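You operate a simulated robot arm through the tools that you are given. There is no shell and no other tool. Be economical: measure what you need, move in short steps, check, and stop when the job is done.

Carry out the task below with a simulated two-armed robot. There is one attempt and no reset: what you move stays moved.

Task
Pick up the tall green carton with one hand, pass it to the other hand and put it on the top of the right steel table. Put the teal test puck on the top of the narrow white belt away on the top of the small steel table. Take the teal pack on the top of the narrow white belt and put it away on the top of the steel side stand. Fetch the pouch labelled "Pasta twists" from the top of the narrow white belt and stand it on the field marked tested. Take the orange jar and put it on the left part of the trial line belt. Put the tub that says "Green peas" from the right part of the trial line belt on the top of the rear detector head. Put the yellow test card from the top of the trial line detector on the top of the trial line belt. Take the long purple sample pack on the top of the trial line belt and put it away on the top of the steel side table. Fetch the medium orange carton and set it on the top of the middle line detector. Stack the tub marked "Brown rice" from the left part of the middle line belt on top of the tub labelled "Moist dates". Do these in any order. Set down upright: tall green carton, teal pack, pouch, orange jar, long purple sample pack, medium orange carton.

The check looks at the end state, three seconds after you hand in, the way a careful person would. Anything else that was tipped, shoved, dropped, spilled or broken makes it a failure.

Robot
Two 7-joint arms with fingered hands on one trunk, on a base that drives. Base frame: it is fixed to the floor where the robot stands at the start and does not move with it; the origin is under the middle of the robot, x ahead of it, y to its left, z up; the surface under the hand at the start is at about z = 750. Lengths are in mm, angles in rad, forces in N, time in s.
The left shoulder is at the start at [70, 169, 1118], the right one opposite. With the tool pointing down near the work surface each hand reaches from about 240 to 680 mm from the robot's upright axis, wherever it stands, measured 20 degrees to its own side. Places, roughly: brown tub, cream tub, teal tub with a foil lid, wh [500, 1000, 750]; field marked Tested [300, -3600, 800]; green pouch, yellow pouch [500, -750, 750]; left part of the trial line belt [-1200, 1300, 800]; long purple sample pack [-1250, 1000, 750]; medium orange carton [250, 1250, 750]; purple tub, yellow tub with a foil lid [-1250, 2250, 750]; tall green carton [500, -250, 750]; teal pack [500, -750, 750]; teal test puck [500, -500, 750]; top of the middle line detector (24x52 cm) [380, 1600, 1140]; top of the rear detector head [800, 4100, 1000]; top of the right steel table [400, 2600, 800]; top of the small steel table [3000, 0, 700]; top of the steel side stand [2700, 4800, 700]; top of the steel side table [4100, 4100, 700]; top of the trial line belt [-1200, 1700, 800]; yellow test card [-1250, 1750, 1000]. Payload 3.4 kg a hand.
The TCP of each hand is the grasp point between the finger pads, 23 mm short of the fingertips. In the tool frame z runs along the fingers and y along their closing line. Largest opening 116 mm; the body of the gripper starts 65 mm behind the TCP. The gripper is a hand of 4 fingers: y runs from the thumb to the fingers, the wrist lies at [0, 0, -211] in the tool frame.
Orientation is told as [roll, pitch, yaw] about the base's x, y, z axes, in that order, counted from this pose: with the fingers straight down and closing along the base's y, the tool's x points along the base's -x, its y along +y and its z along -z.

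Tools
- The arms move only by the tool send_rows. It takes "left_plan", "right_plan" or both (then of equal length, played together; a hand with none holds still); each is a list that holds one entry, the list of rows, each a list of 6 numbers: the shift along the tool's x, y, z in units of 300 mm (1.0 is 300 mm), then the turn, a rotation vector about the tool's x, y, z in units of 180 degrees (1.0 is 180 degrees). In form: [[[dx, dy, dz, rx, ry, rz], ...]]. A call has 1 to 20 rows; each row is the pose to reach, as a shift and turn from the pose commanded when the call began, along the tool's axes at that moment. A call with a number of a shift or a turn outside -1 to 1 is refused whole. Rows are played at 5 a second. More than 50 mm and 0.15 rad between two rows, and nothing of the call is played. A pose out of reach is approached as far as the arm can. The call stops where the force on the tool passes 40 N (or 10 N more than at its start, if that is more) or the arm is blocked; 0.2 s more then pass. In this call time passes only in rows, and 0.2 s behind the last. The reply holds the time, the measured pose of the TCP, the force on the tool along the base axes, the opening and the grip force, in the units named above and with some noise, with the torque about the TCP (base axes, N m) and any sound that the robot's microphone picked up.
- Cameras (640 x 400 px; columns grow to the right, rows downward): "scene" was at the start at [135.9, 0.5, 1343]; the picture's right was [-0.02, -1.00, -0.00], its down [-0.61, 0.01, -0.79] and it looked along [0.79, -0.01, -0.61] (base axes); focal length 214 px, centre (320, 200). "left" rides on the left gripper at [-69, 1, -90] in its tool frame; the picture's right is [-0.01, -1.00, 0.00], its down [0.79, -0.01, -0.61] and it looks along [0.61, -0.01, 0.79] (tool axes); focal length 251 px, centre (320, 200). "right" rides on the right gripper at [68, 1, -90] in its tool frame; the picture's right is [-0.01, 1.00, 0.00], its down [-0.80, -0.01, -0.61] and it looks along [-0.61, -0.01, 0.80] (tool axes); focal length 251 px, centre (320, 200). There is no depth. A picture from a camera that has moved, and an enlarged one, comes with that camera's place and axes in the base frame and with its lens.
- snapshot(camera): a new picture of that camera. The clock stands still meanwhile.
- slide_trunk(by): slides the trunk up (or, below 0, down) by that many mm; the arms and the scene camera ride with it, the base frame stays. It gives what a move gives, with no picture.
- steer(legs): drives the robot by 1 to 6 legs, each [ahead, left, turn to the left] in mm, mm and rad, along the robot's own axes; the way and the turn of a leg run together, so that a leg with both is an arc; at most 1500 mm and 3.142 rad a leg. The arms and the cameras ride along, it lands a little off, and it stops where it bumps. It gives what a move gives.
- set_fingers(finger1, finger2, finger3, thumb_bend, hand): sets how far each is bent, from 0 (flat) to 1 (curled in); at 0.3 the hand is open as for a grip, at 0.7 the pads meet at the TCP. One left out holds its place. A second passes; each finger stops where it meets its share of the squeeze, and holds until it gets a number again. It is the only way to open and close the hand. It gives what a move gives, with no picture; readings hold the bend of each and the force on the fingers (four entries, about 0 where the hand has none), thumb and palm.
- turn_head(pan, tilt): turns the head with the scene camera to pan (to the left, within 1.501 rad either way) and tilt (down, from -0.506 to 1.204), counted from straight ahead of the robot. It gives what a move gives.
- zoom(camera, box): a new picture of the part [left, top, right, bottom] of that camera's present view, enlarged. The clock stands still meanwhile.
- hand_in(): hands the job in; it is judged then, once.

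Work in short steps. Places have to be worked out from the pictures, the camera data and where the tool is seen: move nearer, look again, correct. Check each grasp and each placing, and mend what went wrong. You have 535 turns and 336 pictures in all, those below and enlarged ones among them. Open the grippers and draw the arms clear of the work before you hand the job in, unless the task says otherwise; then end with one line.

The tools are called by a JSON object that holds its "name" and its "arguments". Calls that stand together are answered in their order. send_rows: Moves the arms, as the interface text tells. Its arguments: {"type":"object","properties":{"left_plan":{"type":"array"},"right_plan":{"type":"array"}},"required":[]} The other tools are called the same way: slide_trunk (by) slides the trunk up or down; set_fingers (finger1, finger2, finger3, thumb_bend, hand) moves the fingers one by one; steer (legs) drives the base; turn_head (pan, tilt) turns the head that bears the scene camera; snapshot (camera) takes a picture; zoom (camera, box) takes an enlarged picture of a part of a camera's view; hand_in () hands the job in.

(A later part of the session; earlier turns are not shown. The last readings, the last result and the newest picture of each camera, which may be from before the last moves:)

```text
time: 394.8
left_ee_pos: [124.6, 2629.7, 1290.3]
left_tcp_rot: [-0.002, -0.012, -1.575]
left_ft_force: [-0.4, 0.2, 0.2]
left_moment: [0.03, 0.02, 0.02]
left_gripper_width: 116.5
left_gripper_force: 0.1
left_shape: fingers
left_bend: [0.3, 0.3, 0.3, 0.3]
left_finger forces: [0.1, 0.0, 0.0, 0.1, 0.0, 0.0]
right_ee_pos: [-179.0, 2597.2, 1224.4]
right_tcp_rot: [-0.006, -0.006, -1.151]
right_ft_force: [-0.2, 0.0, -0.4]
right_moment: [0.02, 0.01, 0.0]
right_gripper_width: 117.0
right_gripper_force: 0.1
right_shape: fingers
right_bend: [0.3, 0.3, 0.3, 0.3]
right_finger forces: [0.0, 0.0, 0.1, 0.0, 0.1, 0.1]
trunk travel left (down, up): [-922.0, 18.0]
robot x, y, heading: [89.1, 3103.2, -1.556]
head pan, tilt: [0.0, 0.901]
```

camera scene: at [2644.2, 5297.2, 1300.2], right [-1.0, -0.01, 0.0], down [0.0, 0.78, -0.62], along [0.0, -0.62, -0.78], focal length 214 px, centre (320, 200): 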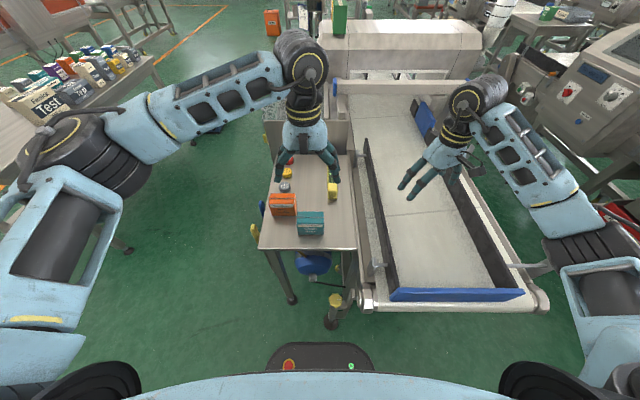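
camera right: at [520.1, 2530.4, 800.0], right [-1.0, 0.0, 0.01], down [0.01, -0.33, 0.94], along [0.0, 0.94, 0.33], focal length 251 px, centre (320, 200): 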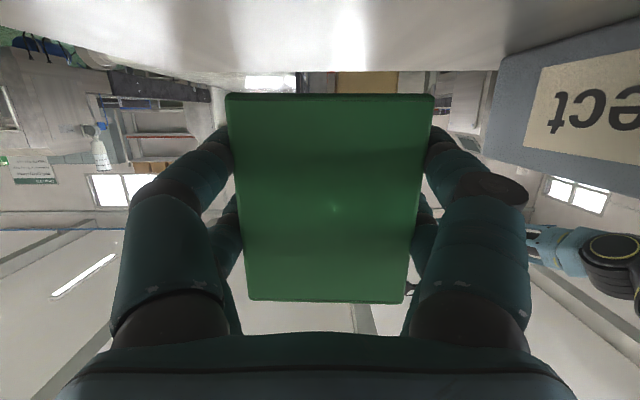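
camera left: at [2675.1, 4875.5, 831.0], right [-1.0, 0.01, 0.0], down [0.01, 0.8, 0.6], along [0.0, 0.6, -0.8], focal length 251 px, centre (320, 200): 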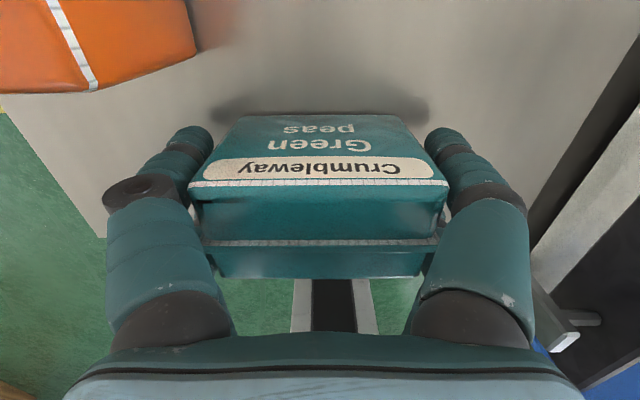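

Back at the aisle. Now to the trial line's right part, facing it.

{"name": "steer", "arguments": {"legs": [[0, -480, -0.015], [900, 0, 0], [0, 0, -1.57]]}}

{"name": "turn_head", "arguments": {"pan": 0, "tilt": 0.6}}

{"name": "snapshot", "arguments": {"camera": "scene"}}

```text
time: 397.4
left_ee_pos: [-334.8, 2619.1, 1290.4]
left_tcp_rot: [-0.006, -0.015, -1.76]
left_ft_force: [-0.2, -0.2, -1.0]
left_moment: [0.04, 0.0, 0.0]
left_gripper_width: 116.8
left_gripper_force: 0.1
left_shape: fingers
left_bend: [0.3, 0.3, 0.3, 0.3]
left_finger forces: [0.0, 0.0, 0.1, 0.0, 0.1, 0.0]
right_ee_pos: [-639.4, 2643.4, 1225.0]
right_tcp_rot: [-0.006, -0.003, -1.337]
right_ft_force: [0.7, 0.8, -0.5]
right_moment: [0.01, -0.02, -0.03]
right_gripper_width: 117.2
right_gripper_force: 0.0
right_shape: fingers
right_bend: [0.3, 0.3, 0.3, 0.3]
right_finger forces: [0.0, 0.1, 0.1, 0.1, 0.0, 0.0]
trunk travel left (down, up): [-922.0, 18.0]
robot x, y, heading: [-282.8, 3093.1, -1.741]
head pan, tilt: [0.0, 0.901]
stopped in leg 1: the robot was blocked; the commanded pose is now the measured one
```

```text
time: 398.2
left_ee_pos: [-339.3, 2620.1, 1291.2]
left_tcp_rot: [-0.001, -0.013, -1.76]
left_ft_force: [0.0, -0.2, -0.3]
left_moment: [-0.01, -0.01, 0.0]
left_gripper_width: 116.9
left_gripper_force: 0.1
left_shape: fingers
left_bend: [0.3, 0.3, 0.3, 0.3]
left_finger forces: [0.0, 0.0, 0.1, 0.0, 0.1, 0.0]
right_ee_pos: [-643.4, 2645.8, 1225.8]
right_tcp_rot: [-0.002, -0.005, -1.34]
right_ft_force: [-0.3, 0.9, 0.5]
right_moment: [0.02, -0.02, -0.03]
right_gripper_width: 117.2
right_gripper_force: 0.0
right_shape: fingers
right_bend: [0.3, 0.3, 0.3, 0.3]
right_finger forces: [0.0, 0.1, 0.0, 0.0, 0.0, 0.0]
trunk travel left (down, up): [-922.0, 18.0]
robot x, y, heading: [-282.6, 3092.2, -1.74]
head pan, tilt: [0.0, 0.6]
```

```text
212 pictures are left
camera scene: at [-310.1, 2958.4, 1644.8], right [-0.99, 0.17, 0.0], down [0.1, 0.56, -0.82], along [-0.14, -0.81, -0.57], focal length 214 px, centre (320, 200)
```

scene: 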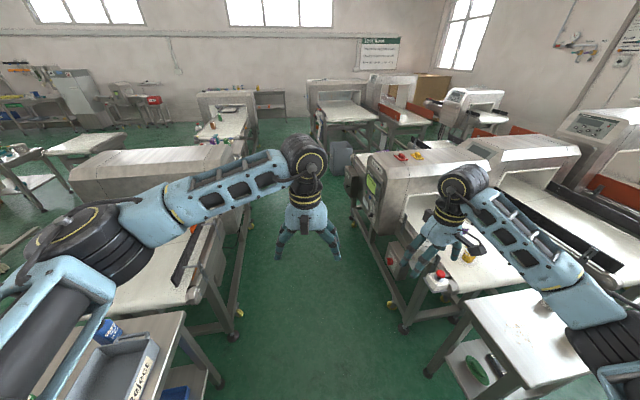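

The rear of the base touched the machine to the northwest. I move south first, then straighten and continue.

{"name": "steer", "arguments": {"legs": [[250, 0, 0], [0, 0, 0.17], [550, 0, 0], [0, 0, -1.57]]}}

{"name": "turn_head", "arguments": {"pan": 0, "tilt": 0.6}}

{"name": "snapshot", "arguments": {"camera": "scene"}}

```text
time: 407.3
left_ee_pos: [-798.6, 2267.0, 1290.5]
left_tcp_rot: [-0.002, -0.013, 3.133]
left_ft_force: [-0.6, 0.5, 0.9]
left_moment: [-0.02, -0.01, -0.02]
left_gripper_width: 116.6
left_gripper_force: 0.1
left_shape: fingers
left_bend: [0.3, 0.3, 0.3, 0.3]
left_finger forces: [0.0, 0.0, 0.0, 0.1, 0.0, 0.1]
right_ee_pos: [-828.6, 2570.6, 1224.9]
right_tcp_rot: [-0.004, -0.004, -2.731]
right_ft_force: [-0.2, 0.7, -0.7]
right_moment: [0.0, 0.01, 0.01]
right_gripper_width: 117.1
right_gripper_force: 0.3
right_shape: fingers
right_bend: [0.3, 0.3, 0.3, 0.3]
right_finger forces: [0.0, 0.0, 0.0, 0.1, 0.0, 0.1]
trunk travel left (down, up): [-922.0, 18.0]
robot x, y, heading: [-325.3, 2299.2, -3.133]
head pan, tilt: [0.0, 0.6]
```

```text
time: 407.9
left_ee_pos: [-798.5, 2268.6, 1290.9]
left_tcp_rot: [-0.002, -0.015, 3.131]
left_ft_force: [0.8, 0.6, 0.2]
left_moment: [-0.01, 0.02, -0.02]
left_gripper_width: 117.0
left_gripper_force: 0.1
left_shape: fingers
left_bend: [0.3, 0.3, 0.3, 0.3]
left_finger forces: [0.0, 0.0, 0.0, 0.0, 0.1, 0.0]
right_ee_pos: [-828.7, 2571.3, 1225.5]
right_tcp_rot: [-0.002, -0.004, -2.732]
right_ft_force: [0.3, -0.2, -0.2]
right_moment: [-0.02, 0.0, -0.01]
right_gripper_width: 117.0
right_gripper_force: 0.0
right_shape: fingers
right_bend: [0.3, 0.3, 0.3, 0.3]
right_finger forces: [0.1, 0.0, 0.0, 0.0, 0.0, 0.1]
trunk travel left (down, up): [-922.0, 18.0]
robot x, y, heading: [-321.7, 2297.6, -3.138]
head pan, tilt: [0.0, 0.6]
```

```text
211 pictures are left
camera scene: at [-464.7, 2299.7, 1644.9], right [-0.01, 1.0, 0.0], down [0.57, 0.01, -0.82], along [-0.82, -0.01, -0.57], focal length 214 px, centre (320, 200)
```

scene: 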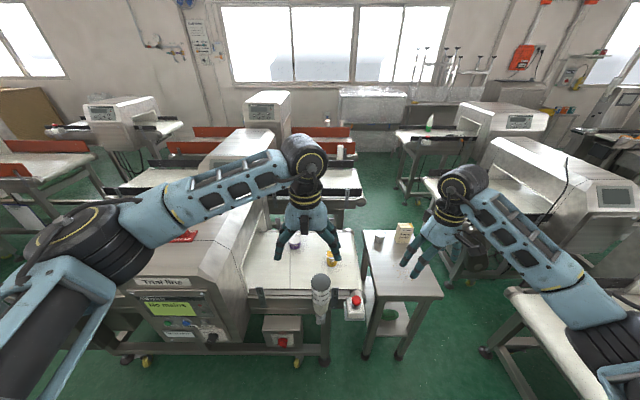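

The trial line is ahead, with a purple and a yellow tub. I move closer, lower the trunk, and zoom.

{"name": "steer", "arguments": {"legs": [[310, 0, 0.0]]}}

{"name": "slide_trunk", "arguments": {"by": -230}}

{"name": "turn_head", "arguments": {"pan": 0, "tilt": 0.8}}

{"name": "snapshot", "arguments": {"camera": "scene"}}

{"name": "snapshot", "arguments": {"camera": "left"}}

```text
time: 410.0
left_ee_pos: [-1108.7, 2265.5, 1291.6]
left_tcp_rot: [-0.001, -0.016, 3.13]
left_ft_force: [-0.1, 0.7, 0.2]
left_moment: [0.0, 0.02, 0.01]
left_gripper_width: 116.4
left_gripper_force: 0.1
left_shape: fingers
left_bend: [0.3, 0.3, 0.3, 0.3]
left_finger forces: [0.0, 0.0, 0.0, 0.0, 0.0, 0.1]
right_ee_pos: [-1137.0, 2570.5, 1225.3]
right_tcp_rot: [-0.005, -0.007, -2.732]
right_ft_force: [0.1, -1.5, 0.5]
right_moment: [-0.01, 0.04, 0.01]
right_gripper_width: 117.3
right_gripper_force: 0.0
right_shape: fingers
right_bend: [0.3, 0.3, 0.3, 0.3]
right_finger forces: [0.0, 0.0, 0.1, 0.1, 0.0, 0.0]
trunk travel left (down, up): [-922.0, 18.0]
robot x, y, heading: [-634.1, 2296.2, -3.133]
head pan, tilt: [0.0, 0.6]
```

```text
time: 412.4
left_ee_pos: [-1111.4, 2267.3, 1061.5]
left_tcp_rot: [-0.004, -0.013, 3.131]
left_ft_force: [0.5, 0.3, 0.1]
left_moment: [-0.01, 0.0, -0.03]
left_gripper_width: 116.6
left_gripper_force: 0.0
left_shape: fingers
left_bend: [0.3, 0.3, 0.3, 0.3]
left_finger forces: [0.0, 0.0, 0.1, 0.0, 0.0, 0.1]
right_ee_pos: [-1139.7, 2569.8, 995.0]
right_tcp_rot: [-0.003, -0.004, -2.733]
right_ft_force: [-0.1, 0.0, -0.9]
right_moment: [0.02, 0.01, 0.01]
right_gripper_width: 116.9
right_gripper_force: 0.0
right_shape: fingers
right_bend: [0.3, 0.3, 0.3, 0.3]
right_finger forces: [0.0, 0.1, 0.0, 0.0, 0.0, 0.1]
trunk travel left (down, up): [-692.0, 248.0]
robot x, y, heading: [-636.2, 2295.7, -3.137]
head pan, tilt: [0.0, 0.6]
```

```text
time: 413.1
left_ee_pos: [-1110.1, 2266.8, 1061.2]
left_tcp_rot: [-0.002, -0.014, 3.129]
left_ft_force: [0.2, 0.1, 0.7]
left_moment: [0.01, -0.03, 0.0]
left_gripper_width: 116.8
left_gripper_force: 0.0
left_shape: fingers
left_bend: [0.3, 0.3, 0.3, 0.3]
left_finger forces: [0.0, 0.0, 0.1, 0.1, 0.0, 0.0]
right_ee_pos: [-1140.3, 2570.0, 995.4]
right_tcp_rot: [-0.003, -0.003, -2.734]
right_ft_force: [-0.4, -1.6, -0.9]
right_moment: [0.0, 0.0, -0.01]
right_gripper_width: 117.1
right_gripper_force: 0.0
right_shape: fingers
right_bend: [0.3, 0.3, 0.3, 0.3]
right_finger forces: [0.0, 0.0, 0.1, 0.1, 0.0, 0.0]
trunk travel left (down, up): [-692.0, 248.0]
robot x, y, heading: [-637.2, 2294.6, -3.136]
head pan, tilt: [0.0, 0.799]
```

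```text
210 pictures are left
camera scene: at [-768.3, 2297.7, 1398.1], right [-0.01, 1.0, 0.0], down [0.72, 0.01, -0.7], along [-0.7, -0.01, -0.72], focal length 214 px, centre (320, 200)
```

scene: 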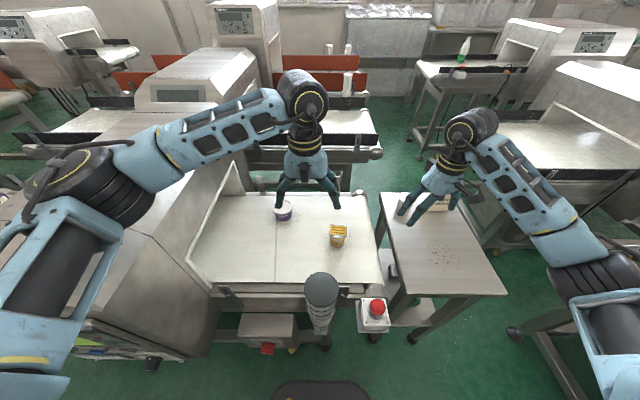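

```text
209 pictures are left
camera left: at [-1178.5, 2266.4, 1152.1], right [0.0, 1.0, 0.0], down [0.8, 0.0, 0.6], along [0.6, 0.0, -0.8], focal length 251 px, centre (320, 200)
```

left: 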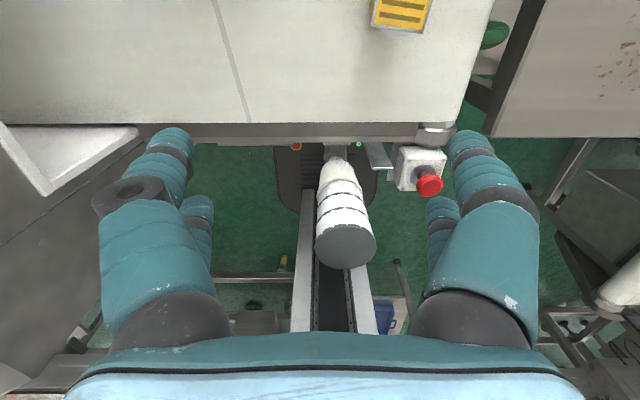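

Zooming on the two tubs to read the labels.

{"name": "zoom", "arguments": {"camera": "scene", "box": [250, 180, 390, 270]}}

```text
4.44 times, centred on (320, 225) of scene
camera zoom: at [-768.3, 2297.7, 1398.1], right [-0.01, 1.0, 0.0], down [0.72, 0.01, -0.7], along [-0.7, -0.01, -0.72], focal length 953 px, centre (320, 89)
```

zoom: 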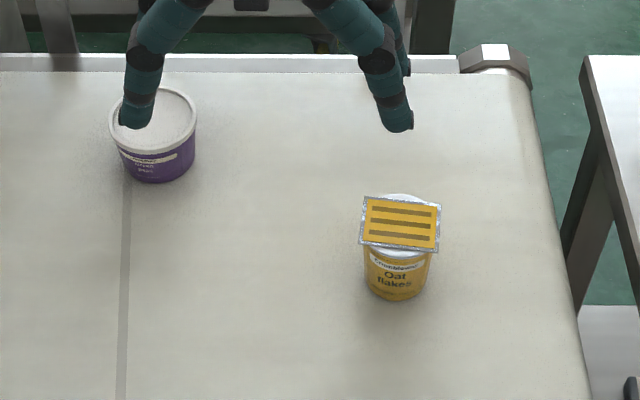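

The purple tub reads "Green peas" (second one is "Oat flakes" with a card on it). I shift left and forward for reach.

{"name": "steer", "arguments": {"legs": [[0, 120, 0], [50, 0, 0]]}}

{"name": "snapshot", "arguments": {"camera": "left"}}

{"name": "snapshot", "arguments": {"camera": "scene"}}

```text
time: 414.9
left_ee_pos: [-1157.0, 2145.6, 1061.9]
left_tcp_rot: [-0.001, -0.018, 3.129]
left_ft_force: [0.0, -0.1, 0.6]
left_moment: [0.0, -0.04, 0.0]
left_gripper_width: 117.0
left_gripper_force: 0.2
left_shape: fingers
left_bend: [0.3, 0.3, 0.3, 0.3]
left_finger forces: [0.0, 0.0, 0.1, 0.0, 0.1, 0.0]
right_ee_pos: [-1185.3, 2449.9, 995.7]
right_tcp_rot: [-0.006, -0.007, -2.732]
right_ft_force: [-0.6, -0.1, -0.3]
right_moment: [0.03, 0.0, 0.03]
right_gripper_width: 117.1
right_gripper_force: 0.1
right_shape: fingers
right_bend: [0.3, 0.3, 0.3, 0.3]
right_finger forces: [0.0, 0.0, 0.0, 0.0, 0.0, 0.1]
trunk travel left (down, up): [-692.0, 248.0]
robot x, y, heading: [-684.4, 2175.0, -3.129]
head pan, tilt: [0.0, 0.799]
```

```text
207 pictures are left
camera left: at [-1223.9, 2146.1, 1153.8], right [0.0, 1.0, 0.0], down [0.81, 0.0, 0.59], along [0.59, 0.0, -0.81], focal length 251 px, centre (320, 200)
```

left: 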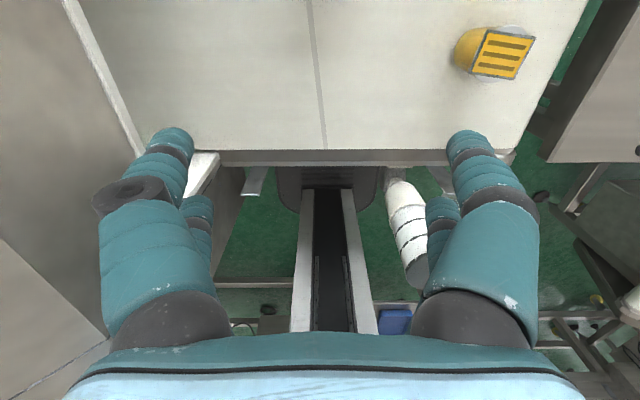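

```text
206 pictures are left
camera scene: at [-813.1, 2177.9, 1398.5], right [-0.01, 1.0, 0.0], down [0.71, 0.01, -0.7], along [-0.7, -0.01, -0.72], focal length 214 px, centre (320, 200)
```

scene: 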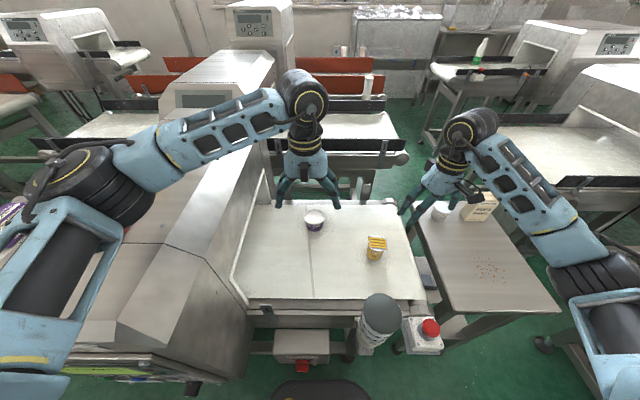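

Tub at ≈(−1293,2153). Moving the left hand over it.

{"name": "send_rows", "arguments": {"left_plan": [[[-0.09, 0, 0.1, 0, 0, 0], [-0.18, -0.01, 0.2, 0, 0, 0], [-0.27, -0.01, 0.3, 0, 0, 0], [-0.36, -0.02, 0.42, 0, 0, 0], [-0.453, -0.023, 0.54, 0, 0, 0]]]}}

{"name": "snapshot", "arguments": {"camera": "left"}}

{"name": "zoom", "arguments": {"camera": "scene", "box": [250, 140, 390, 250]}}

```text
time: 416.1
left_ee_pos: [-1290.8, 2155.0, 910.6]
left_tcp_rot: [0.0, -0.013, 3.127]
left_ft_force: [0.3, 0.5, -0.2]
left_moment: [0.01, -0.02, -0.01]
left_gripper_width: 116.6
left_gripper_force: 0.0
left_shape: fingers
left_bend: [0.3, 0.3, 0.3, 0.3]
left_finger forces: [0.1, 0.0, 0.0, 0.0, 0.0, 0.0]
left hand out of reach, approached as far as the arm can: row 5
right_ee_pos: [-1188.2, 2452.4, 994.9]
right_tcp_rot: [-0.002, -0.005, -2.731]
right_ft_force: [0.9, -0.9, -0.2]
right_moment: [0.02, -0.01, -0.01]
right_gripper_width: 117.3
right_gripper_force: 0.1
right_shape: fingers
right_bend: [0.3, 0.3, 0.3, 0.3]
right_finger forces: [0.0, 0.0, 0.1, 0.0, 0.0, 0.1]
trunk travel left (down, up): [-692.0, 248.0]
robot x, y, heading: [-687.7, 2178.2, -3.138]
head pan, tilt: [0.0, 0.799]
```

```text
205 pictures are left
camera left: at [-1358.0, 2155.8, 1000.9], right [0.01, 1.0, 0.0], down [0.8, -0.01, 0.6], along [0.6, 0.0, -0.8], focal length 251 px, centre (320, 200)
```

left: 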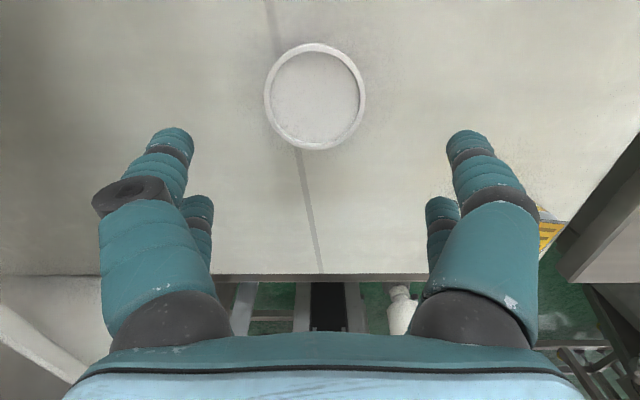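

```text
3.64 times, centred on (320, 195) of scene
camera zoom: at [-817.1, 2179.6, 1398.0], right [-0.01, 1.0, 0.0], down [0.72, 0.0, -0.7], along [-0.7, -0.01, -0.72], focal length 780 px, centre (320, 218)
```

zoom: 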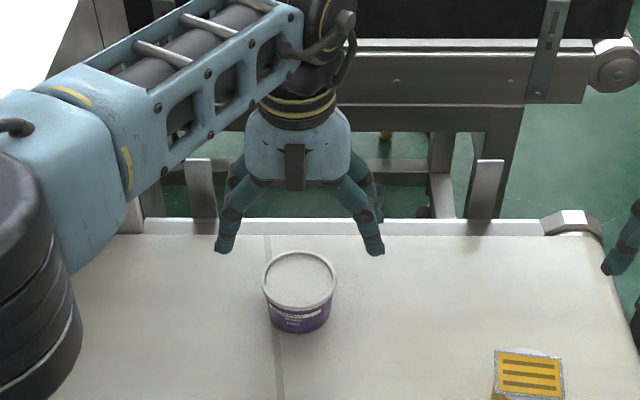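

Tub centre (−1307,2152), lid z≈806. I raise the right hand, lower the trunk and creep forward for better reach.

{"name": "send_rows", "arguments": {"right_plan": [[[0, 0, -0.15, 0, 0, 0], [0, 0, -0.3, 0, 0, 0], [0, 0, -0.45, 0, 0, 0]]], "left_plan": [[[0, 0, -0.05, 0, 0, 0], [0, 0, -0.1, 0, 0, 0], [0, 0, -0.15, 0, 0, 0]]]}}

{"name": "slide_trunk", "arguments": {"by": -110}}

{"name": "steer", "arguments": {"legs": [[20, 0, 0]]}}

{"name": "snapshot", "arguments": {"camera": "left"}}

```text
time: 416.9
left_ee_pos: [-1288.6, 2153.7, 954.7]
left_tcp_rot: [-0.004, -0.015, 3.13]
left_ft_force: [-0.8, 0.3, -0.3]
left_moment: [0.01, -0.02, 0.03]
left_gripper_width: 116.7
left_gripper_force: 0.0
left_shape: fingers
left_bend: [0.3, 0.3, 0.3, 0.3]
left_finger forces: [0.1, 0.0, 0.1, 0.0, 0.1, 0.0]
right_ee_pos: [-1185.6, 2449.4, 1131.0]
right_tcp_rot: [-0.007, -0.005, -2.732]
right_ft_force: [-0.2, -0.4, -0.9]
right_moment: [0.03, 0.0, -0.02]
right_gripper_width: 117.0
right_gripper_force: 0.0
right_shape: fingers
right_bend: [0.3, 0.3, 0.3, 0.3]
right_finger forces: [0.1, 0.0, 0.0, 0.0, 0.0, 0.0]
trunk travel left (down, up): [-692.0, 248.0]
robot x, y, heading: [-685.0, 2176.0, -3.136]
head pan, tilt: [0.0, 0.799]
```

```text
time: 418.0
left_ee_pos: [-1323.3, 2156.8, 1022.8]
left_tcp_rot: [0.015, -0.271, 3.12]
left_ft_force: [-0.8, 0.0, -0.7]
left_moment: [0.01, 0.03, -0.02]
left_gripper_width: 116.9
left_gripper_force: 0.0
left_shape: fingers
left_bend: [0.3, 0.3, 0.3, 0.3]
left_finger forces: [0.0, 0.1, 0.0, 0.1, 0.1, 0.1]
right_ee_pos: [-1175.4, 2449.2, 1059.0]
right_tcp_rot: [-0.001, -0.026, -2.74]
right_ft_force: [-0.2, 1.0, -0.6]
right_moment: [-0.01, 0.0, 0.01]
right_gripper_width: 116.9
right_gripper_force: 0.1
right_shape: fingers
right_bend: [0.3, 0.3, 0.3, 0.3]
right_finger forces: [0.0, 0.1, 0.0, 0.1, 0.0, 0.0]
trunk travel left (down, up): [-614.0, 326.0]
robot x, y, heading: [-698.5, 2157.5, -3.141]
head pan, tilt: [0.0, 0.799]
stopped: the arm was blocked; the commanded pose is now the measured one
```

```text
time: 418.8
left_ee_pos: [-1323.9, 2147.3, 1020.9]
left_tcp_rot: [0.015, -0.268, 3.136]
left_ft_force: [0.8, 0.5, 0.3]
left_moment: [-0.02, 0.01, -0.02]
left_gripper_width: 116.8
left_gripper_force: 0.1
left_shape: fingers
left_bend: [0.3, 0.3, 0.3, 0.3]
left_finger forces: [0.1, 0.0, 0.0, 0.1, 0.0, 0.0]
right_ee_pos: [-1183.1, 2446.5, 1058.3]
right_tcp_rot: [0.0, -0.024, -2.726]
right_ft_force: [-0.9, 0.4, 0.1]
right_moment: [0.02, -0.06, -0.02]
right_gripper_width: 117.1
right_gripper_force: 0.0
right_shape: fingers
right_bend: [0.3, 0.3, 0.3, 0.3]
right_finger forces: [0.0, 0.1, 0.0, 0.0, 0.0, 0.1]
trunk travel left (down, up): [-614.0, 326.0]
robot x, y, heading: [-693.2, 2167.8, -3.125]
head pan, tilt: [0.0, 0.799]
```

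```text
203 pictures are left
camera left: at [-1367.2, 2149.0, 1126.4], right [-0.01, 1.0, -0.01], down [0.93, 0.01, 0.37], along [0.37, -0.01, -0.93], focal length 251 px, centre (320, 200)
```

left: 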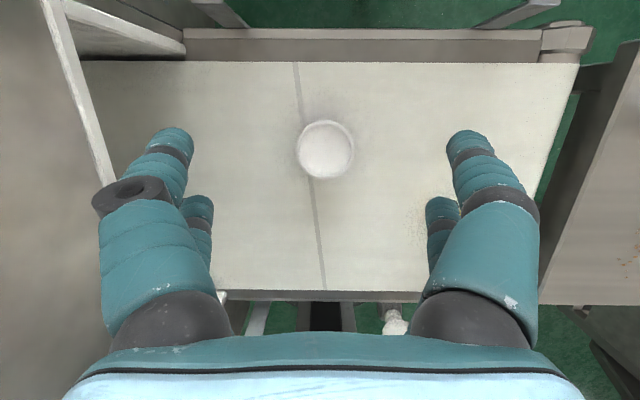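

The left arm was blocked while lowering (elbow against the detector?). I look at the scene.

{"name": "snapshot", "arguments": {"camera": "scene"}}

```text
202 pictures are left
camera scene: at [-805.9, 2182.5, 1323.4], right [-0.02, 1.0, -0.01], down [0.7, 0.0, -0.71], along [-0.71, -0.02, -0.7], focal length 214 px, centre (320, 200)
```

scene: 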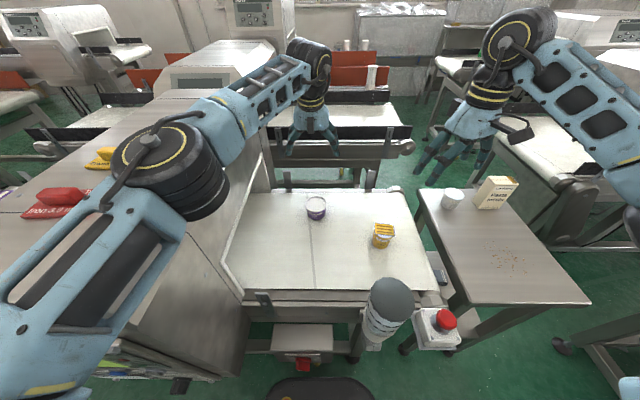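

The elbow was resting on the detector edge; I raise the trunk again and will use a tilted hand for reach instead.

{"name": "slide_trunk", "arguments": {"by": 90}}

{"name": "snapshot", "arguments": {"camera": "scene"}}

```text
time: 420.1
left_ee_pos: [-1339.8, 2136.3, 1100.2]
left_tcp_rot: [0.0, -0.253, 3.137]
left_ft_force: [0.4, -0.2, 0.4]
left_moment: [-0.01, 0.0, 0.01]
left_gripper_width: 116.9
left_gripper_force: 0.0
left_shape: fingers
left_bend: [0.3, 0.3, 0.3, 0.3]
left_finger forces: [0.0, 0.0, 0.1, 0.0, 0.0, 0.1]
right_ee_pos: [-1198.2, 2433.1, 1142.8]
right_tcp_rot: [-0.006, -0.006, -2.725]
right_ft_force: [0.6, 0.6, 0.1]
right_moment: [0.01, -0.02, 0.02]
right_gripper_width: 117.2
right_gripper_force: 0.2
right_shape: fingers
right_bend: [0.3, 0.3, 0.3, 0.3]
right_finger forces: [0.0, 0.0, 0.0, 0.0, 0.1, 0.1]
trunk travel left (down, up): [-704.0, 236.0]
robot x, y, heading: [-695.9, 2164.4, -3.125]
head pan, tilt: [0.0, 0.799]
```

```text
201 pictures are left
camera scene: at [-824.8, 2167.1, 1410.7], right [-0.02, 1.0, 0.0], down [0.72, 0.01, -0.7], along [-0.7, -0.01, -0.72], focal length 214 px, centre (320, 200)
```

scene: 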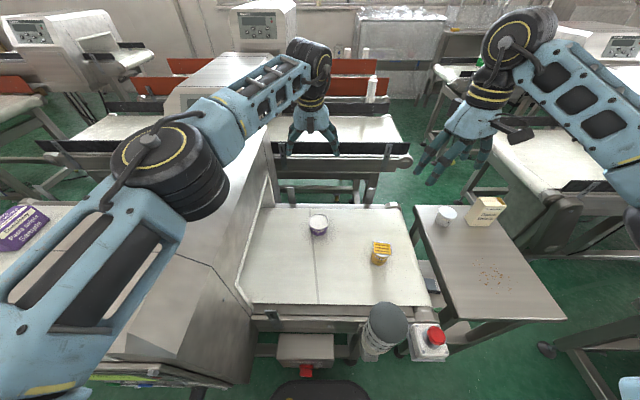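

Clear again. Moving down over the tub with the hand tilted.

{"name": "send_rows", "arguments": {"left_plan": [[[0.055, -0.008, 0.145, 0, 0, 0], [0.11, -0.016, 0.29, 0, 0, 0], [0.165, -0.024, 0.435, 0, 0, 0], [0.22, -0.032, 0.58, 0, 0, 0], [0.275, -0.042, 0.72, 0, 0, 0]]]}}

{"name": "snapshot", "arguments": {"camera": "left"}}

{"name": "zoom", "arguments": {"camera": "scene", "box": [250, 140, 390, 250]}}

```text
time: 421.3
left_ee_pos: [-1319.7, 2146.5, 879.1]
left_tcp_rot: [-0.005, -0.266, -3.141]
left_ft_force: [0.5, -0.2, -0.2]
left_moment: [0.0, 0.03, 0.01]
left_gripper_width: 116.7
left_gripper_force: 0.1
left_shape: fingers
left_bend: [0.3, 0.3, 0.3, 0.3]
left_finger forces: [0.0, 0.0, 0.0, 0.1, 0.1, 0.0]
right_ee_pos: [-1201.1, 2430.6, 1146.2]
right_tcp_rot: [-0.009, -0.001, -2.725]
right_ft_force: [0.4, 0.0, -0.3]
right_moment: [0.02, 0.02, 0.0]
right_gripper_width: 117.3
right_gripper_force: 0.1
right_shape: fingers
right_bend: [0.3, 0.3, 0.3, 0.3]
right_finger forces: [0.0, 0.1, 0.0, 0.0, 0.1, 0.1]
trunk travel left (down, up): [-704.0, 236.0]
robot x, y, heading: [-697.0, 2166.3, -3.133]
head pan, tilt: [0.0, 0.799]
```

```text
200 pictures are left
camera left: at [-1362.5, 2145.2, 985.0], right [-0.01, 1.0, 0.01], down [0.93, 0.01, 0.38], along [0.38, 0.01, -0.93], focal length 251 px, centre (320, 200)
```

left: 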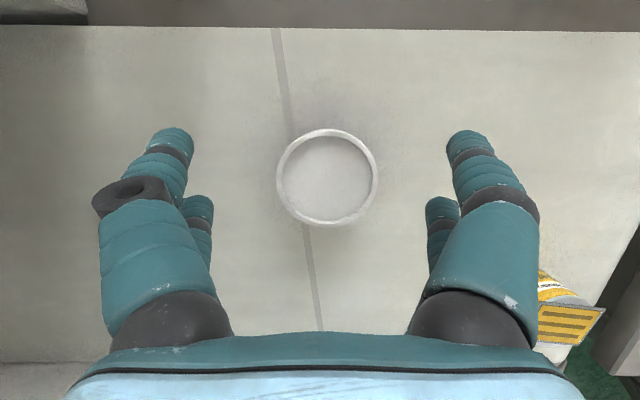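

```text
3.64 times, centred on (320, 195) of scene
camera zoom: at [-828.1, 2162.7, 1414.9], right [-0.02, 1.0, 0.0], down [0.72, 0.01, -0.7], along [-0.7, -0.01, -0.72], focal length 780 px, centre (320, 218)
```

zoom: 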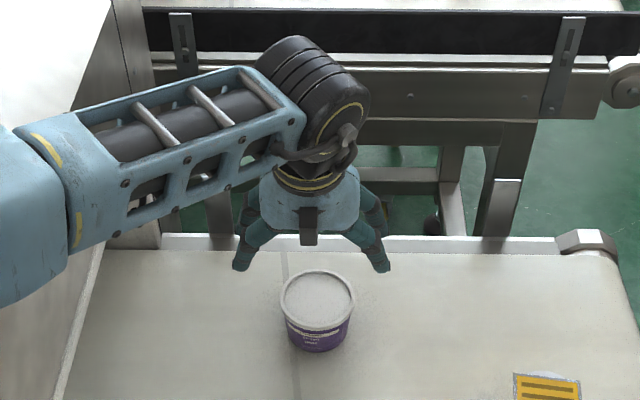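

The elbow again touches the detector as the hand lowers. I retract the left arm up and back; the right hand will take this tub.

{"name": "send_rows", "arguments": {"left_plan": [[[-0.03, 0, -0.14, 0, 0, 0], [-0.06, 0, -0.28, 0, 0, 0], [0.03, 0, -0.4, 0, 0, 0], [0.15, 0, -0.5, 0, 0, 0], [0.27, 0, -0.6, 0, 0, 0], [0.39, 0, -0.7, 0, 0, 0], [0.5, 0, -0.8, 0, 0, 0], [0.615, 0, -0.92, 0, 0, 0]]]}}

{"name": "steer", "arguments": {"legs": [[0, 100, -0.012]]}}

{"name": "snapshot", "arguments": {"camera": "scene"}}

{"name": "snapshot", "arguments": {"camera": "right"}}

```text
time: 423.1
left_ee_pos: [-1062.3, 2146.2, 1090.6]
left_tcp_rot: [0.001, -0.252, 3.139]
left_ft_force: [-0.9, 0.3, 0.5]
left_moment: [-0.02, 0.0, 0.03]
left_gripper_width: 117.0
left_gripper_force: 0.0
left_shape: fingers
left_bend: [0.3, 0.3, 0.3, 0.3]
left_finger forces: [0.0, 0.1, 0.0, 0.0, 0.1, 0.0]
right_ee_pos: [-1198.1, 2432.3, 1143.9]
right_tcp_rot: [-0.004, -0.005, -2.725]
right_ft_force: [-0.3, 0.5, 1.0]
right_moment: [-0.01, 0.0, 0.01]
right_gripper_width: 117.1
right_gripper_force: 0.0
right_shape: fingers
right_bend: [0.3, 0.3, 0.3, 0.3]
right_finger forces: [0.0, 0.0, 0.0, 0.0, 0.0, 0.1]
trunk travel left (down, up): [-704.0, 236.0]
robot x, y, heading: [-694.2, 2170.1, -3.127]
head pan, tilt: [0.0, 0.799]
```

```text
time: 424.2
left_ee_pos: [-1064.2, 2051.7, 1091.1]
left_tcp_rot: [0.0, -0.252, 3.128]
left_ft_force: [0.0, 0.5, -0.6]
left_moment: [-0.01, 0.02, 0.01]
left_gripper_width: 117.0
left_gripper_force: 0.1
left_shape: fingers
left_bend: [0.3, 0.3, 0.3, 0.3]
left_finger forces: [0.0, 0.0, 0.1, 0.0, 0.0, 0.1]
right_ee_pos: [-1194.5, 2340.1, 1141.9]
right_tcp_rot: [-0.007, -0.003, -2.736]
right_ft_force: [0.4, -0.3, 1.1]
right_moment: [-0.02, 0.03, 0.0]
right_gripper_width: 117.1
right_gripper_force: 0.1
right_shape: fingers
right_bend: [0.3, 0.3, 0.3, 0.3]
right_finger forces: [0.0, 0.0, 0.1, 0.0, 0.0, 0.0]
trunk travel left (down, up): [-704.0, 236.0]
robot x, y, heading: [-695.2, 2064.0, -3.138]
head pan, tilt: [0.0, 0.799]
```

```text
198 pictures are left
camera scene: at [-826.0, 2068.0, 1410.5], right [0.0, 1.0, 0.0], down [0.72, 0.0, -0.7], along [-0.7, 0.0, -0.72], focal length 214 px, centre (320, 200)
```

scene: 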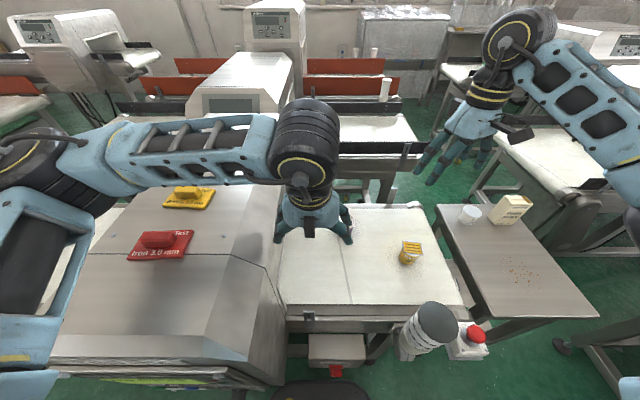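

```text
197 pictures are left
camera right: at [-1132.2, 2365.9, 1230.9], right [0.39, -0.92, 0.0], down [-0.73, -0.31, 0.61], along [-0.56, -0.23, -0.79], focal length 251 px, centre (320, 200)
```

right: 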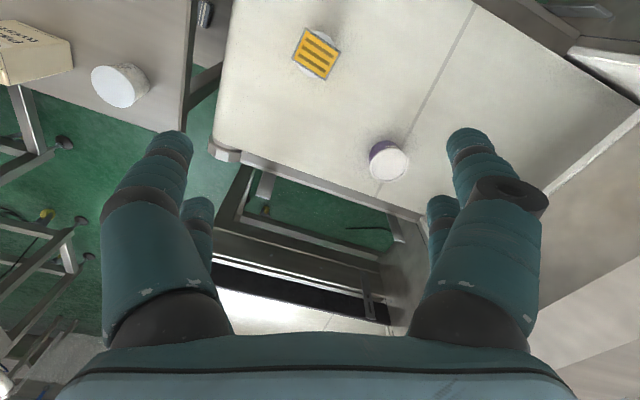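

I tuck the left hand further away and bring the right hand over the purple tub with a slight forward tilt.

{"name": "send_rows", "arguments": {"left_plan": [[[0.04, 0.05, -0.05, 0, 0, 0], [0.08, 0.1, -0.1, 0, 0, 0], [0.12, 0.15, -0.15, 0, 0, 0], [0.16, 0.2, -0.2, 0, 0, 0], [0.208, 0.267, -0.26, 0, 0, 0], [0.208, 0.267, -0.26, 0, 0, 0]]], "right_plan": [[[-0.09, 0.07, 0.09, 0, -0.014, 0.022], [-0.18, 0.15, 0.18, 0, -0.028, 0.043], [-0.28, 0.22, 0.27, 0, -0.042, 0.065], [-0.37, 0.3, 0.36, 0, -0.056, 0.086], [-0.46, 0.37, 0.45, 0, -0.07, 0.108], [-0.554, 0.444, 0.53, 0, -0.083, 0.129]]]}}

{"name": "snapshot", "arguments": {"camera": "right"}}

{"name": "snapshot", "arguments": {"camera": "scene"}}

```text
time: 425.6
left_ee_pos: [-986.8, 1967.9, 1151.6]
left_tcp_rot: [0.0, -0.25, 3.128]
left_ft_force: [0.3, 0.9, -0.3]
left_moment: [0.02, 0.0, -0.01]
left_gripper_width: 116.9
left_gripper_force: 0.1
left_shape: fingers
left_bend: [0.3, 0.3, 0.3, 0.3]
left_finger forces: [0.1, 0.1, 0.0, 0.1, 0.1, 0.0]
right_ee_pos: [-1296.3, 2150.4, 983.0]
right_tcp_rot: [0.048, -0.258, 3.133]
right_ft_force: [-0.3, 0.0, 0.0]
right_moment: [0.01, -0.01, 0.01]
right_gripper_width: 117.0
right_gripper_force: 0.0
right_shape: fingers
right_bend: [0.3, 0.3, 0.3, 0.3]
right_finger forces: [0.0, 0.0, 0.1, 0.0, 0.0, 0.1]
trunk travel left (down, up): [-704.0, 236.0]
robot x, y, heading: [-694.8, 2062.6, -3.135]
head pan, tilt: [0.0, 0.799]
```

```text
196 pictures are left
camera right: at [-1207.8, 2153.4, 1050.9], right [0.0, -1.0, 0.05], down [-0.61, 0.04, 0.79], along [-0.79, -0.03, -0.61], focal length 251 px, centre (320, 200)
```

right: 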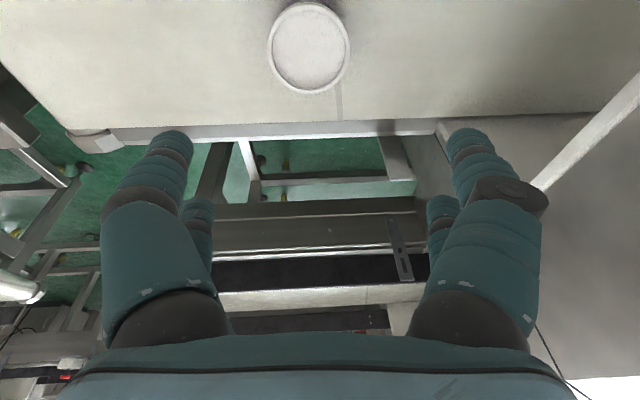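

```text
195 pictures are left
camera scene: at [-827.2, 2065.7, 1410.3], right [0.0, 1.0, 0.0], down [0.72, 0.0, -0.7], along [-0.7, 0.0, -0.72], focal length 214 px, centre (320, 200)
```

scene: 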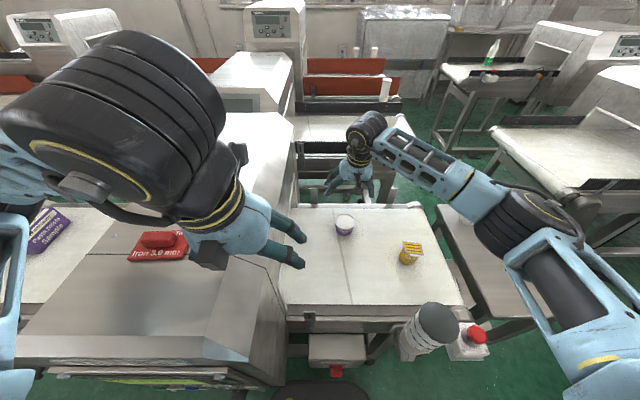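

Tub under the right hand at (−1302,2151). Descending.

{"name": "send_rows", "arguments": {"right_plan": [[[0.033, -0.008, 0.15, 0, 0, 0], [0.066, -0.016, 0.3, 0, 0, 0], [0.1, -0.024, 0.46, 0, 0, 0], [0.132, -0.032, 0.6, 0, 0, 0]]]}}

{"name": "snapshot", "arguments": {"camera": "right"}}

{"name": "zoom", "arguments": {"camera": "scene", "box": [280, 140, 420, 250]}}

```text
time: 426.6
left_ee_pos: [-986.9, 1969.3, 1151.4]
left_tcp_rot: [0.001, -0.25, 3.128]
left_ft_force: [0.3, -0.4, -0.6]
left_moment: [-0.03, -0.01, 0.0]
left_gripper_width: 116.7
left_gripper_force: 0.1
left_shape: fingers
left_bend: [0.3, 0.3, 0.3, 0.3]
left_finger forces: [0.1, 0.1, 0.0, 0.0, 0.1, 0.0]
right_ee_pos: [-1304.0, 2152.9, 798.5]
right_tcp_rot: [0.049, -0.258, 3.134]
right_ft_force: [0.3, 0.5, -0.7]
right_moment: [0.02, 0.0, 0.0]
right_gripper_width: 117.5
right_gripper_force: 0.1
right_shape: fingers
right_bend: [0.3, 0.3, 0.3, 0.3]
right_finger forces: [0.0, 0.0, 0.0, 0.0, 0.0, 0.1]
trunk travel left (down, up): [-704.0, 236.0]
robot x, y, heading: [-694.8, 2066.9, -3.141]
head pan, tilt: [0.0, 0.799]
```

```text
194 pictures are left
camera right: at [-1215.2, 2155.6, 866.6], right [0.0, -1.0, 0.05], down [-0.61, 0.04, 0.79], along [-0.79, -0.03, -0.61], focal length 251 px, centre (320, 200)
```

right: 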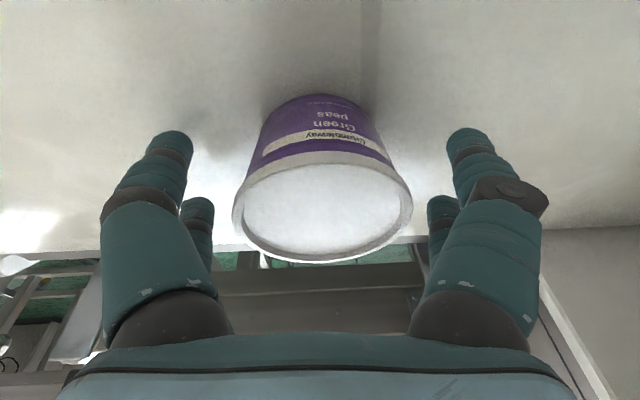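

```text
3.64 times, centred on (350, 195) of scene
camera zoom: at [-826.8, 2066.6, 1410.4], right [0.0, 1.0, 0.0], down [0.72, 0.0, -0.7], along [-0.7, 0.0, -0.72], focal length 780 px, centre (211, 218)
```

zoom: 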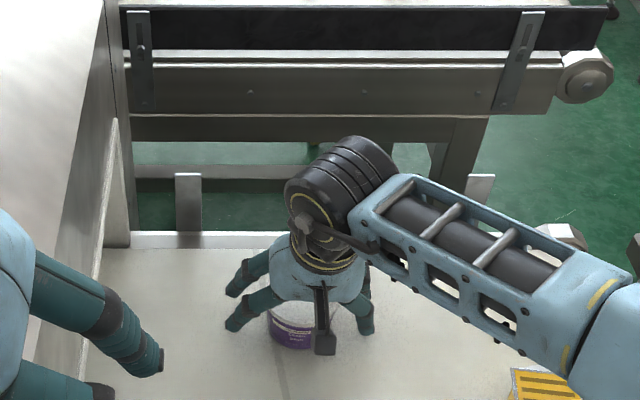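

"Green peas" confirmed. Closing and lifting.

{"name": "set_fingers", "arguments": {"hand": "right", "finger1": 0.7, "finger2": 0.7, "finger3": 0.7, "thumb_bend": 0.7}}

{"name": "send_rows", "arguments": {"right_plan": [[[-0.008, 0, -0.03, 0, 0, 0], [-0.026, 0, -0.1, 0, 0, 0], [-0.052, 0, -0.2, 0, 0, 0], [-0.09, 0, -0.34, 0, 0, 0]]]}}

{"name": "snapshot", "arguments": {"camera": "right"}}

```text
time: 427.6
left_ee_pos: [-985.7, 1969.9, 1152.4]
left_tcp_rot: [0.0, -0.249, 3.128]
left_ft_force: [0.6, 0.3, -0.8]
left_moment: [-0.04, -0.03, -0.01]
left_gripper_width: 116.4
left_gripper_force: 0.1
left_shape: fingers
left_bend: [0.3, 0.3, 0.3, 0.3]
left_finger forces: [0.0, 0.0, 0.0, 0.1, 0.1, 0.1]
right_ee_pos: [-1303.9, 2151.8, 798.6]
right_tcp_rot: [0.048, -0.258, 3.134]
right_ft_force: [-0.1, 0.2, -0.8]
right_moment: [-0.01, -0.01, 0.01]
right_gripper_width: 53.2
right_gripper_force: 21.3
right_shape: fingers
right_bend: [0.51, 0.6, 0.59, 0.55]
right_finger forces: [8.7, 12.3, 6.7, 0.0, 15.3, 0.0]
trunk travel left (down, up): [-704.0, 236.0]
robot x, y, heading: [-697.5, 2062.6, -3.139]
head pan, tilt: [0.0, 0.799]
```

```text
time: 428.6
left_ee_pos: [-986.7, 1970.2, 1151.4]
left_tcp_rot: [0.001, -0.25, 3.127]
left_ft_force: [-0.1, -0.2, -0.1]
left_moment: [0.01, 0.02, 0.02]
left_gripper_width: 116.6
left_gripper_force: 0.1
left_shape: fingers
left_bend: [0.3, 0.3, 0.3, 0.3]
left_finger forces: [0.1, 0.0, 0.0, 0.0, 0.1, 0.0]
right_ee_pos: [-1302.7, 2156.5, 905.7]
right_tcp_rot: [0.051, -0.257, 3.135]
right_ft_force: [0.3, 0.7, -0.4]
right_moment: [0.01, -0.02, 0.01]
right_gripper_width: 52.9
right_gripper_force: 21.6
right_shape: fingers
right_bend: [0.51, 0.6, 0.59, 0.56]
right_finger forces: [9.0, 11.4, 6.6, 0.0, 15.3, 0.0]
trunk travel left (down, up): [-704.0, 236.0]
robot x, y, heading: [-696.0, 2066.3, -3.139]
head pan, tilt: [0.0, 0.799]
```

```text
192 pictures are left
camera right: at [-1214.1, 2159.8, 974.4], right [0.0, -1.0, 0.05], down [-0.61, 0.04, 0.79], along [-0.79, -0.03, -0.61], focal length 251 px, centre (320, 200)
```

right: 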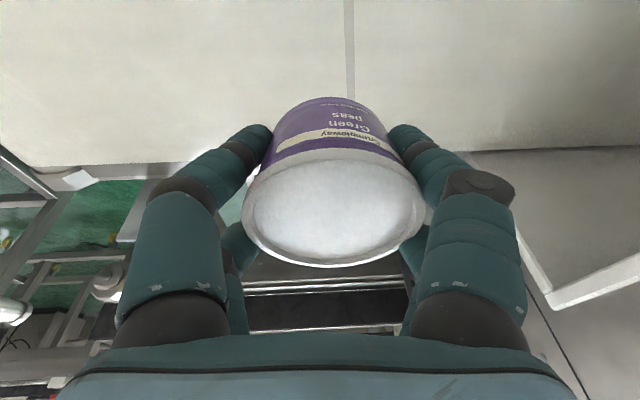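

Tub secured. I retract the right hand up/back, raise the trunk, and shift left towards the yellow test card on the detector.

{"name": "send_rows", "arguments": {"right_plan": [[[0.0, 0, -0.14, 0, 0, 0], [0.03, -0.03, -0.28, 0, 0, 0], [0.1, -0.08, -0.4, 0, 0, 0], [0.2, -0.13, -0.52, 0, 0, 0], [0.3, -0.2, -0.65, 0, 0, 0], [0.408, -0.263, -0.776, 0, 0, 0]]]}}

{"name": "slide_trunk", "arguments": {"by": 120}}

{"name": "steer", "arguments": {"legs": [[0, 250, 0]]}}

{"name": "turn_head", "arguments": {"pan": 0.1, "tilt": 0.9}}

{"name": "snapshot", "arguments": {"camera": "scene"}}

```text
refused: row 5 steps farther than a row can; nothing moved
```

```text
time: 430.1
left_ee_pos: [-987.5, 1970.0, 1270.5]
left_tcp_rot: [0.001, -0.25, 3.128]
left_ft_force: [-0.3, 0.0, -0.3]
left_moment: [0.02, 0.01, -0.03]
left_gripper_width: 116.6
left_gripper_force: 0.0
left_shape: fingers
left_bend: [0.3, 0.3, 0.3, 0.3]
left_finger forces: [0.0, 0.0, 0.0, 0.0, 0.0, 0.0]
right_ee_pos: [-1303.9, 2156.8, 1025.7]
right_tcp_rot: [0.051, -0.259, 3.135]
right_ft_force: [0.0, -0.3, -1.2]
right_moment: [0.04, 0.02, 0.0]
right_gripper_width: 53.3
right_gripper_force: 21.1
right_shape: fingers
right_bend: [0.51, 0.6, 0.59, 0.56]
right_finger forces: [9.0, 11.4, 6.6, 0.0, 15.2, 0.0]
trunk travel left (down, up): [-824.0, 116.0]
robot x, y, heading: [-694.0, 2066.1, -3.133]
head pan, tilt: [0.0, 0.799]
```

```text
time: 431.5
left_ee_pos: [-985.8, 1822.9, 1271.2]
left_tcp_rot: [-0.003, -0.249, 3.129]
left_ft_force: [0.3, -0.3, -0.4]
left_moment: [0.09, 0.04, 0.01]
left_gripper_width: 116.6
left_gripper_force: 0.0
left_shape: fingers
left_bend: [0.3, 0.3, 0.3, 0.3]
left_finger forces: [0.0, 0.1, 0.0, 0.0, 0.0, 0.1]
right_ee_pos: [-1304.7, 2022.6, 1024.4]
right_tcp_rot: [0.029, -0.257, 3.119]
right_ft_force: [-6.0, 19.1, -2.4]
right_moment: [-0.55, -0.24, -0.57]
right_gripper_width: 52.8
right_gripper_force: 36.8
right_shape: fingers
right_bend: [0.51, 0.58, 0.59, 0.56]
right_finger forces: [9.1, 36.8, 8.6, 0.0, 19.4, 0.0]
trunk travel left (down, up): [-824.0, 116.0]
robot x, y, heading: [-690.2, 1921.3, -3.141]
head pan, tilt: [0.0, 0.799]
stopped in leg 1: the force on the tool passed its limit at 64 N (the readings are from after the stop); the commanded pose is now the measured one
```

```text
time: 432.2
left_ee_pos: [-987.3, 1829.3, 1271.0]
left_tcp_rot: [0.003, -0.249, 3.127]
left_ft_force: [0.1, 0.8, 0.6]
left_moment: [0.0, 0.02, -0.01]
left_gripper_width: 116.7
left_gripper_force: 0.0
left_shape: fingers
left_bend: [0.3, 0.3, 0.3, 0.3]
left_finger forces: [0.0, 0.1, 0.0, 0.0, 0.0, 0.0]
right_ee_pos: [-1305.2, 2022.4, 1024.6]
right_tcp_rot: [0.042, -0.254, 3.125]
right_ft_force: [-0.5, 10.3, -2.9]
right_moment: [-0.3, -0.06, -0.14]
right_gripper_width: 52.6
right_gripper_force: 29.3
right_shape: fingers
right_bend: [0.51, 0.58, 0.59, 0.56]
right_finger forces: [8.5, 24.4, 7.9, 0.0, 16.9, 0.1]
trunk travel left (down, up): [-824.0, 116.0]
robot x, y, heading: [-696.6, 1923.4, -3.138]
head pan, tilt: [0.099, 0.901]
```

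```text
191 pictures are left
camera scene: at [-821.5, 1920.1, 1522.5], right [-0.1, 0.99, 0.0], down [0.78, 0.08, -0.62], along [-0.62, -0.07, -0.78], focal length 214 px, centre (320, 200)
```

scene: 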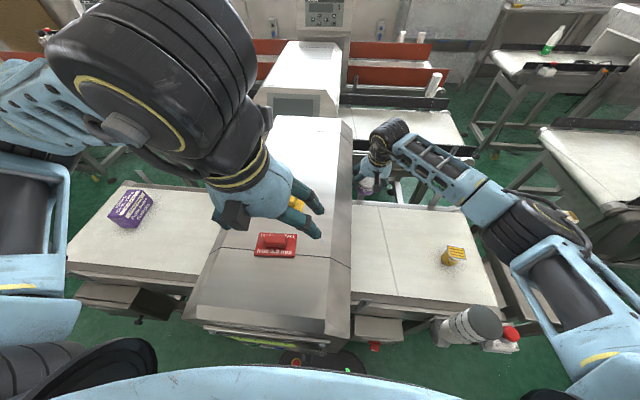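

The raise was refused, so the right hand touched the detector's side. I back off immediately and inspect.

{"name": "steer", "arguments": {"legs": [[0, -80, 0]]}}

{"name": "snapshot", "arguments": {"camera": "right"}}

```text
time: 433.2
left_ee_pos: [-986.0, 1898.7, 1270.6]
left_tcp_rot: [-0.005, -0.25, 3.128]
left_ft_force: [-0.4, 0.5, 0.1]
left_moment: [0.01, 0.02, -0.04]
left_gripper_width: 116.8
left_gripper_force: 0.1
left_shape: fingers
left_bend: [0.3, 0.3, 0.3, 0.3]
left_finger forces: [0.0, 0.0, 0.0, 0.1, 0.0, 0.0]
right_ee_pos: [-1304.0, 2094.1, 1025.1]
right_tcp_rot: [0.032, -0.257, 3.127]
right_ft_force: [-0.9, -0.4, -1.4]
right_moment: [0.01, 0.0, 0.02]
right_gripper_width: 52.9
right_gripper_force: 22.0
right_shape: fingers
right_bend: [0.5, 0.6, 0.6, 0.56]
right_finger forces: [9.7, 11.4, 6.8, 0.1, 15.4, 0.0]
trunk travel left (down, up): [-824.0, 116.0]
robot x, y, heading: [-697.6, 1999.7, -3.134]
head pan, tilt: [0.099, 0.901]
```

```text
190 pictures are left
camera right: at [-1215.8, 2095.3, 1093.9], right [-0.01, -1.0, 0.03], down [-0.62, 0.04, 0.79], along [-0.79, -0.01, -0.62], focal length 251 px, centre (320, 200)
```

right: 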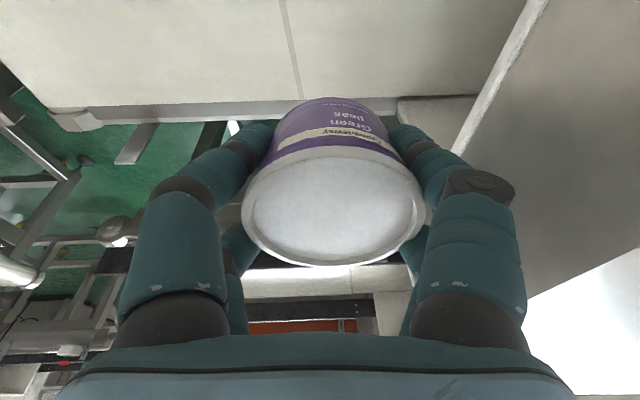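

Tub is still fine. Now the right-hand retraction in finer rows.

{"name": "send_rows", "arguments": {"right_plan": [[[0.0, 0, -0.12, 0, 0, 0], [0.04, -0.03, -0.22, 0, 0, 0], [0.1, -0.07, -0.32, 0, 0, 0], [0.16, -0.11, -0.41, 0, 0, 0], [0.22, -0.15, -0.5, 0, 0, 0], [0.28, -0.19, -0.59, 0, 0, 0], [0.34, -0.23, -0.68, 0, 0, 0], [0.408, -0.263, -0.776, 0, 0, 0]]]}}

```text
time: 435.0
left_ee_pos: [-985.4, 1906.1, 1271.8]
left_tcp_rot: [0.001, -0.252, 3.13]
left_ft_force: [-0.1, 0.1, -0.2]
left_moment: [0.01, 0.03, 0.0]
left_gripper_width: 116.4
left_gripper_force: 0.0
left_shape: fingers
left_bend: [0.3, 0.3, 0.3, 0.3]
left_finger forces: [0.0, 0.1, 0.1, 0.1, 0.1, 0.0]
right_ee_pos: [-1126.6, 2183.1, 1216.3]
right_tcp_rot: [0.038, -0.256, 3.125]
right_ft_force: [0.8, 0.0, -0.9]
right_moment: [0.03, 0.01, -0.02]
right_gripper_width: 52.9
right_gripper_force: 21.4
right_shape: fingers
right_bend: [0.5, 0.6, 0.6, 0.56]
right_finger forces: [9.7, 11.0, 6.9, 0.0, 15.1, 0.0]
trunk travel left (down, up): [-824.0, 116.0]
robot x, y, heading: [-694.5, 1999.5, -3.137]
head pan, tilt: [0.099, 0.901]
```

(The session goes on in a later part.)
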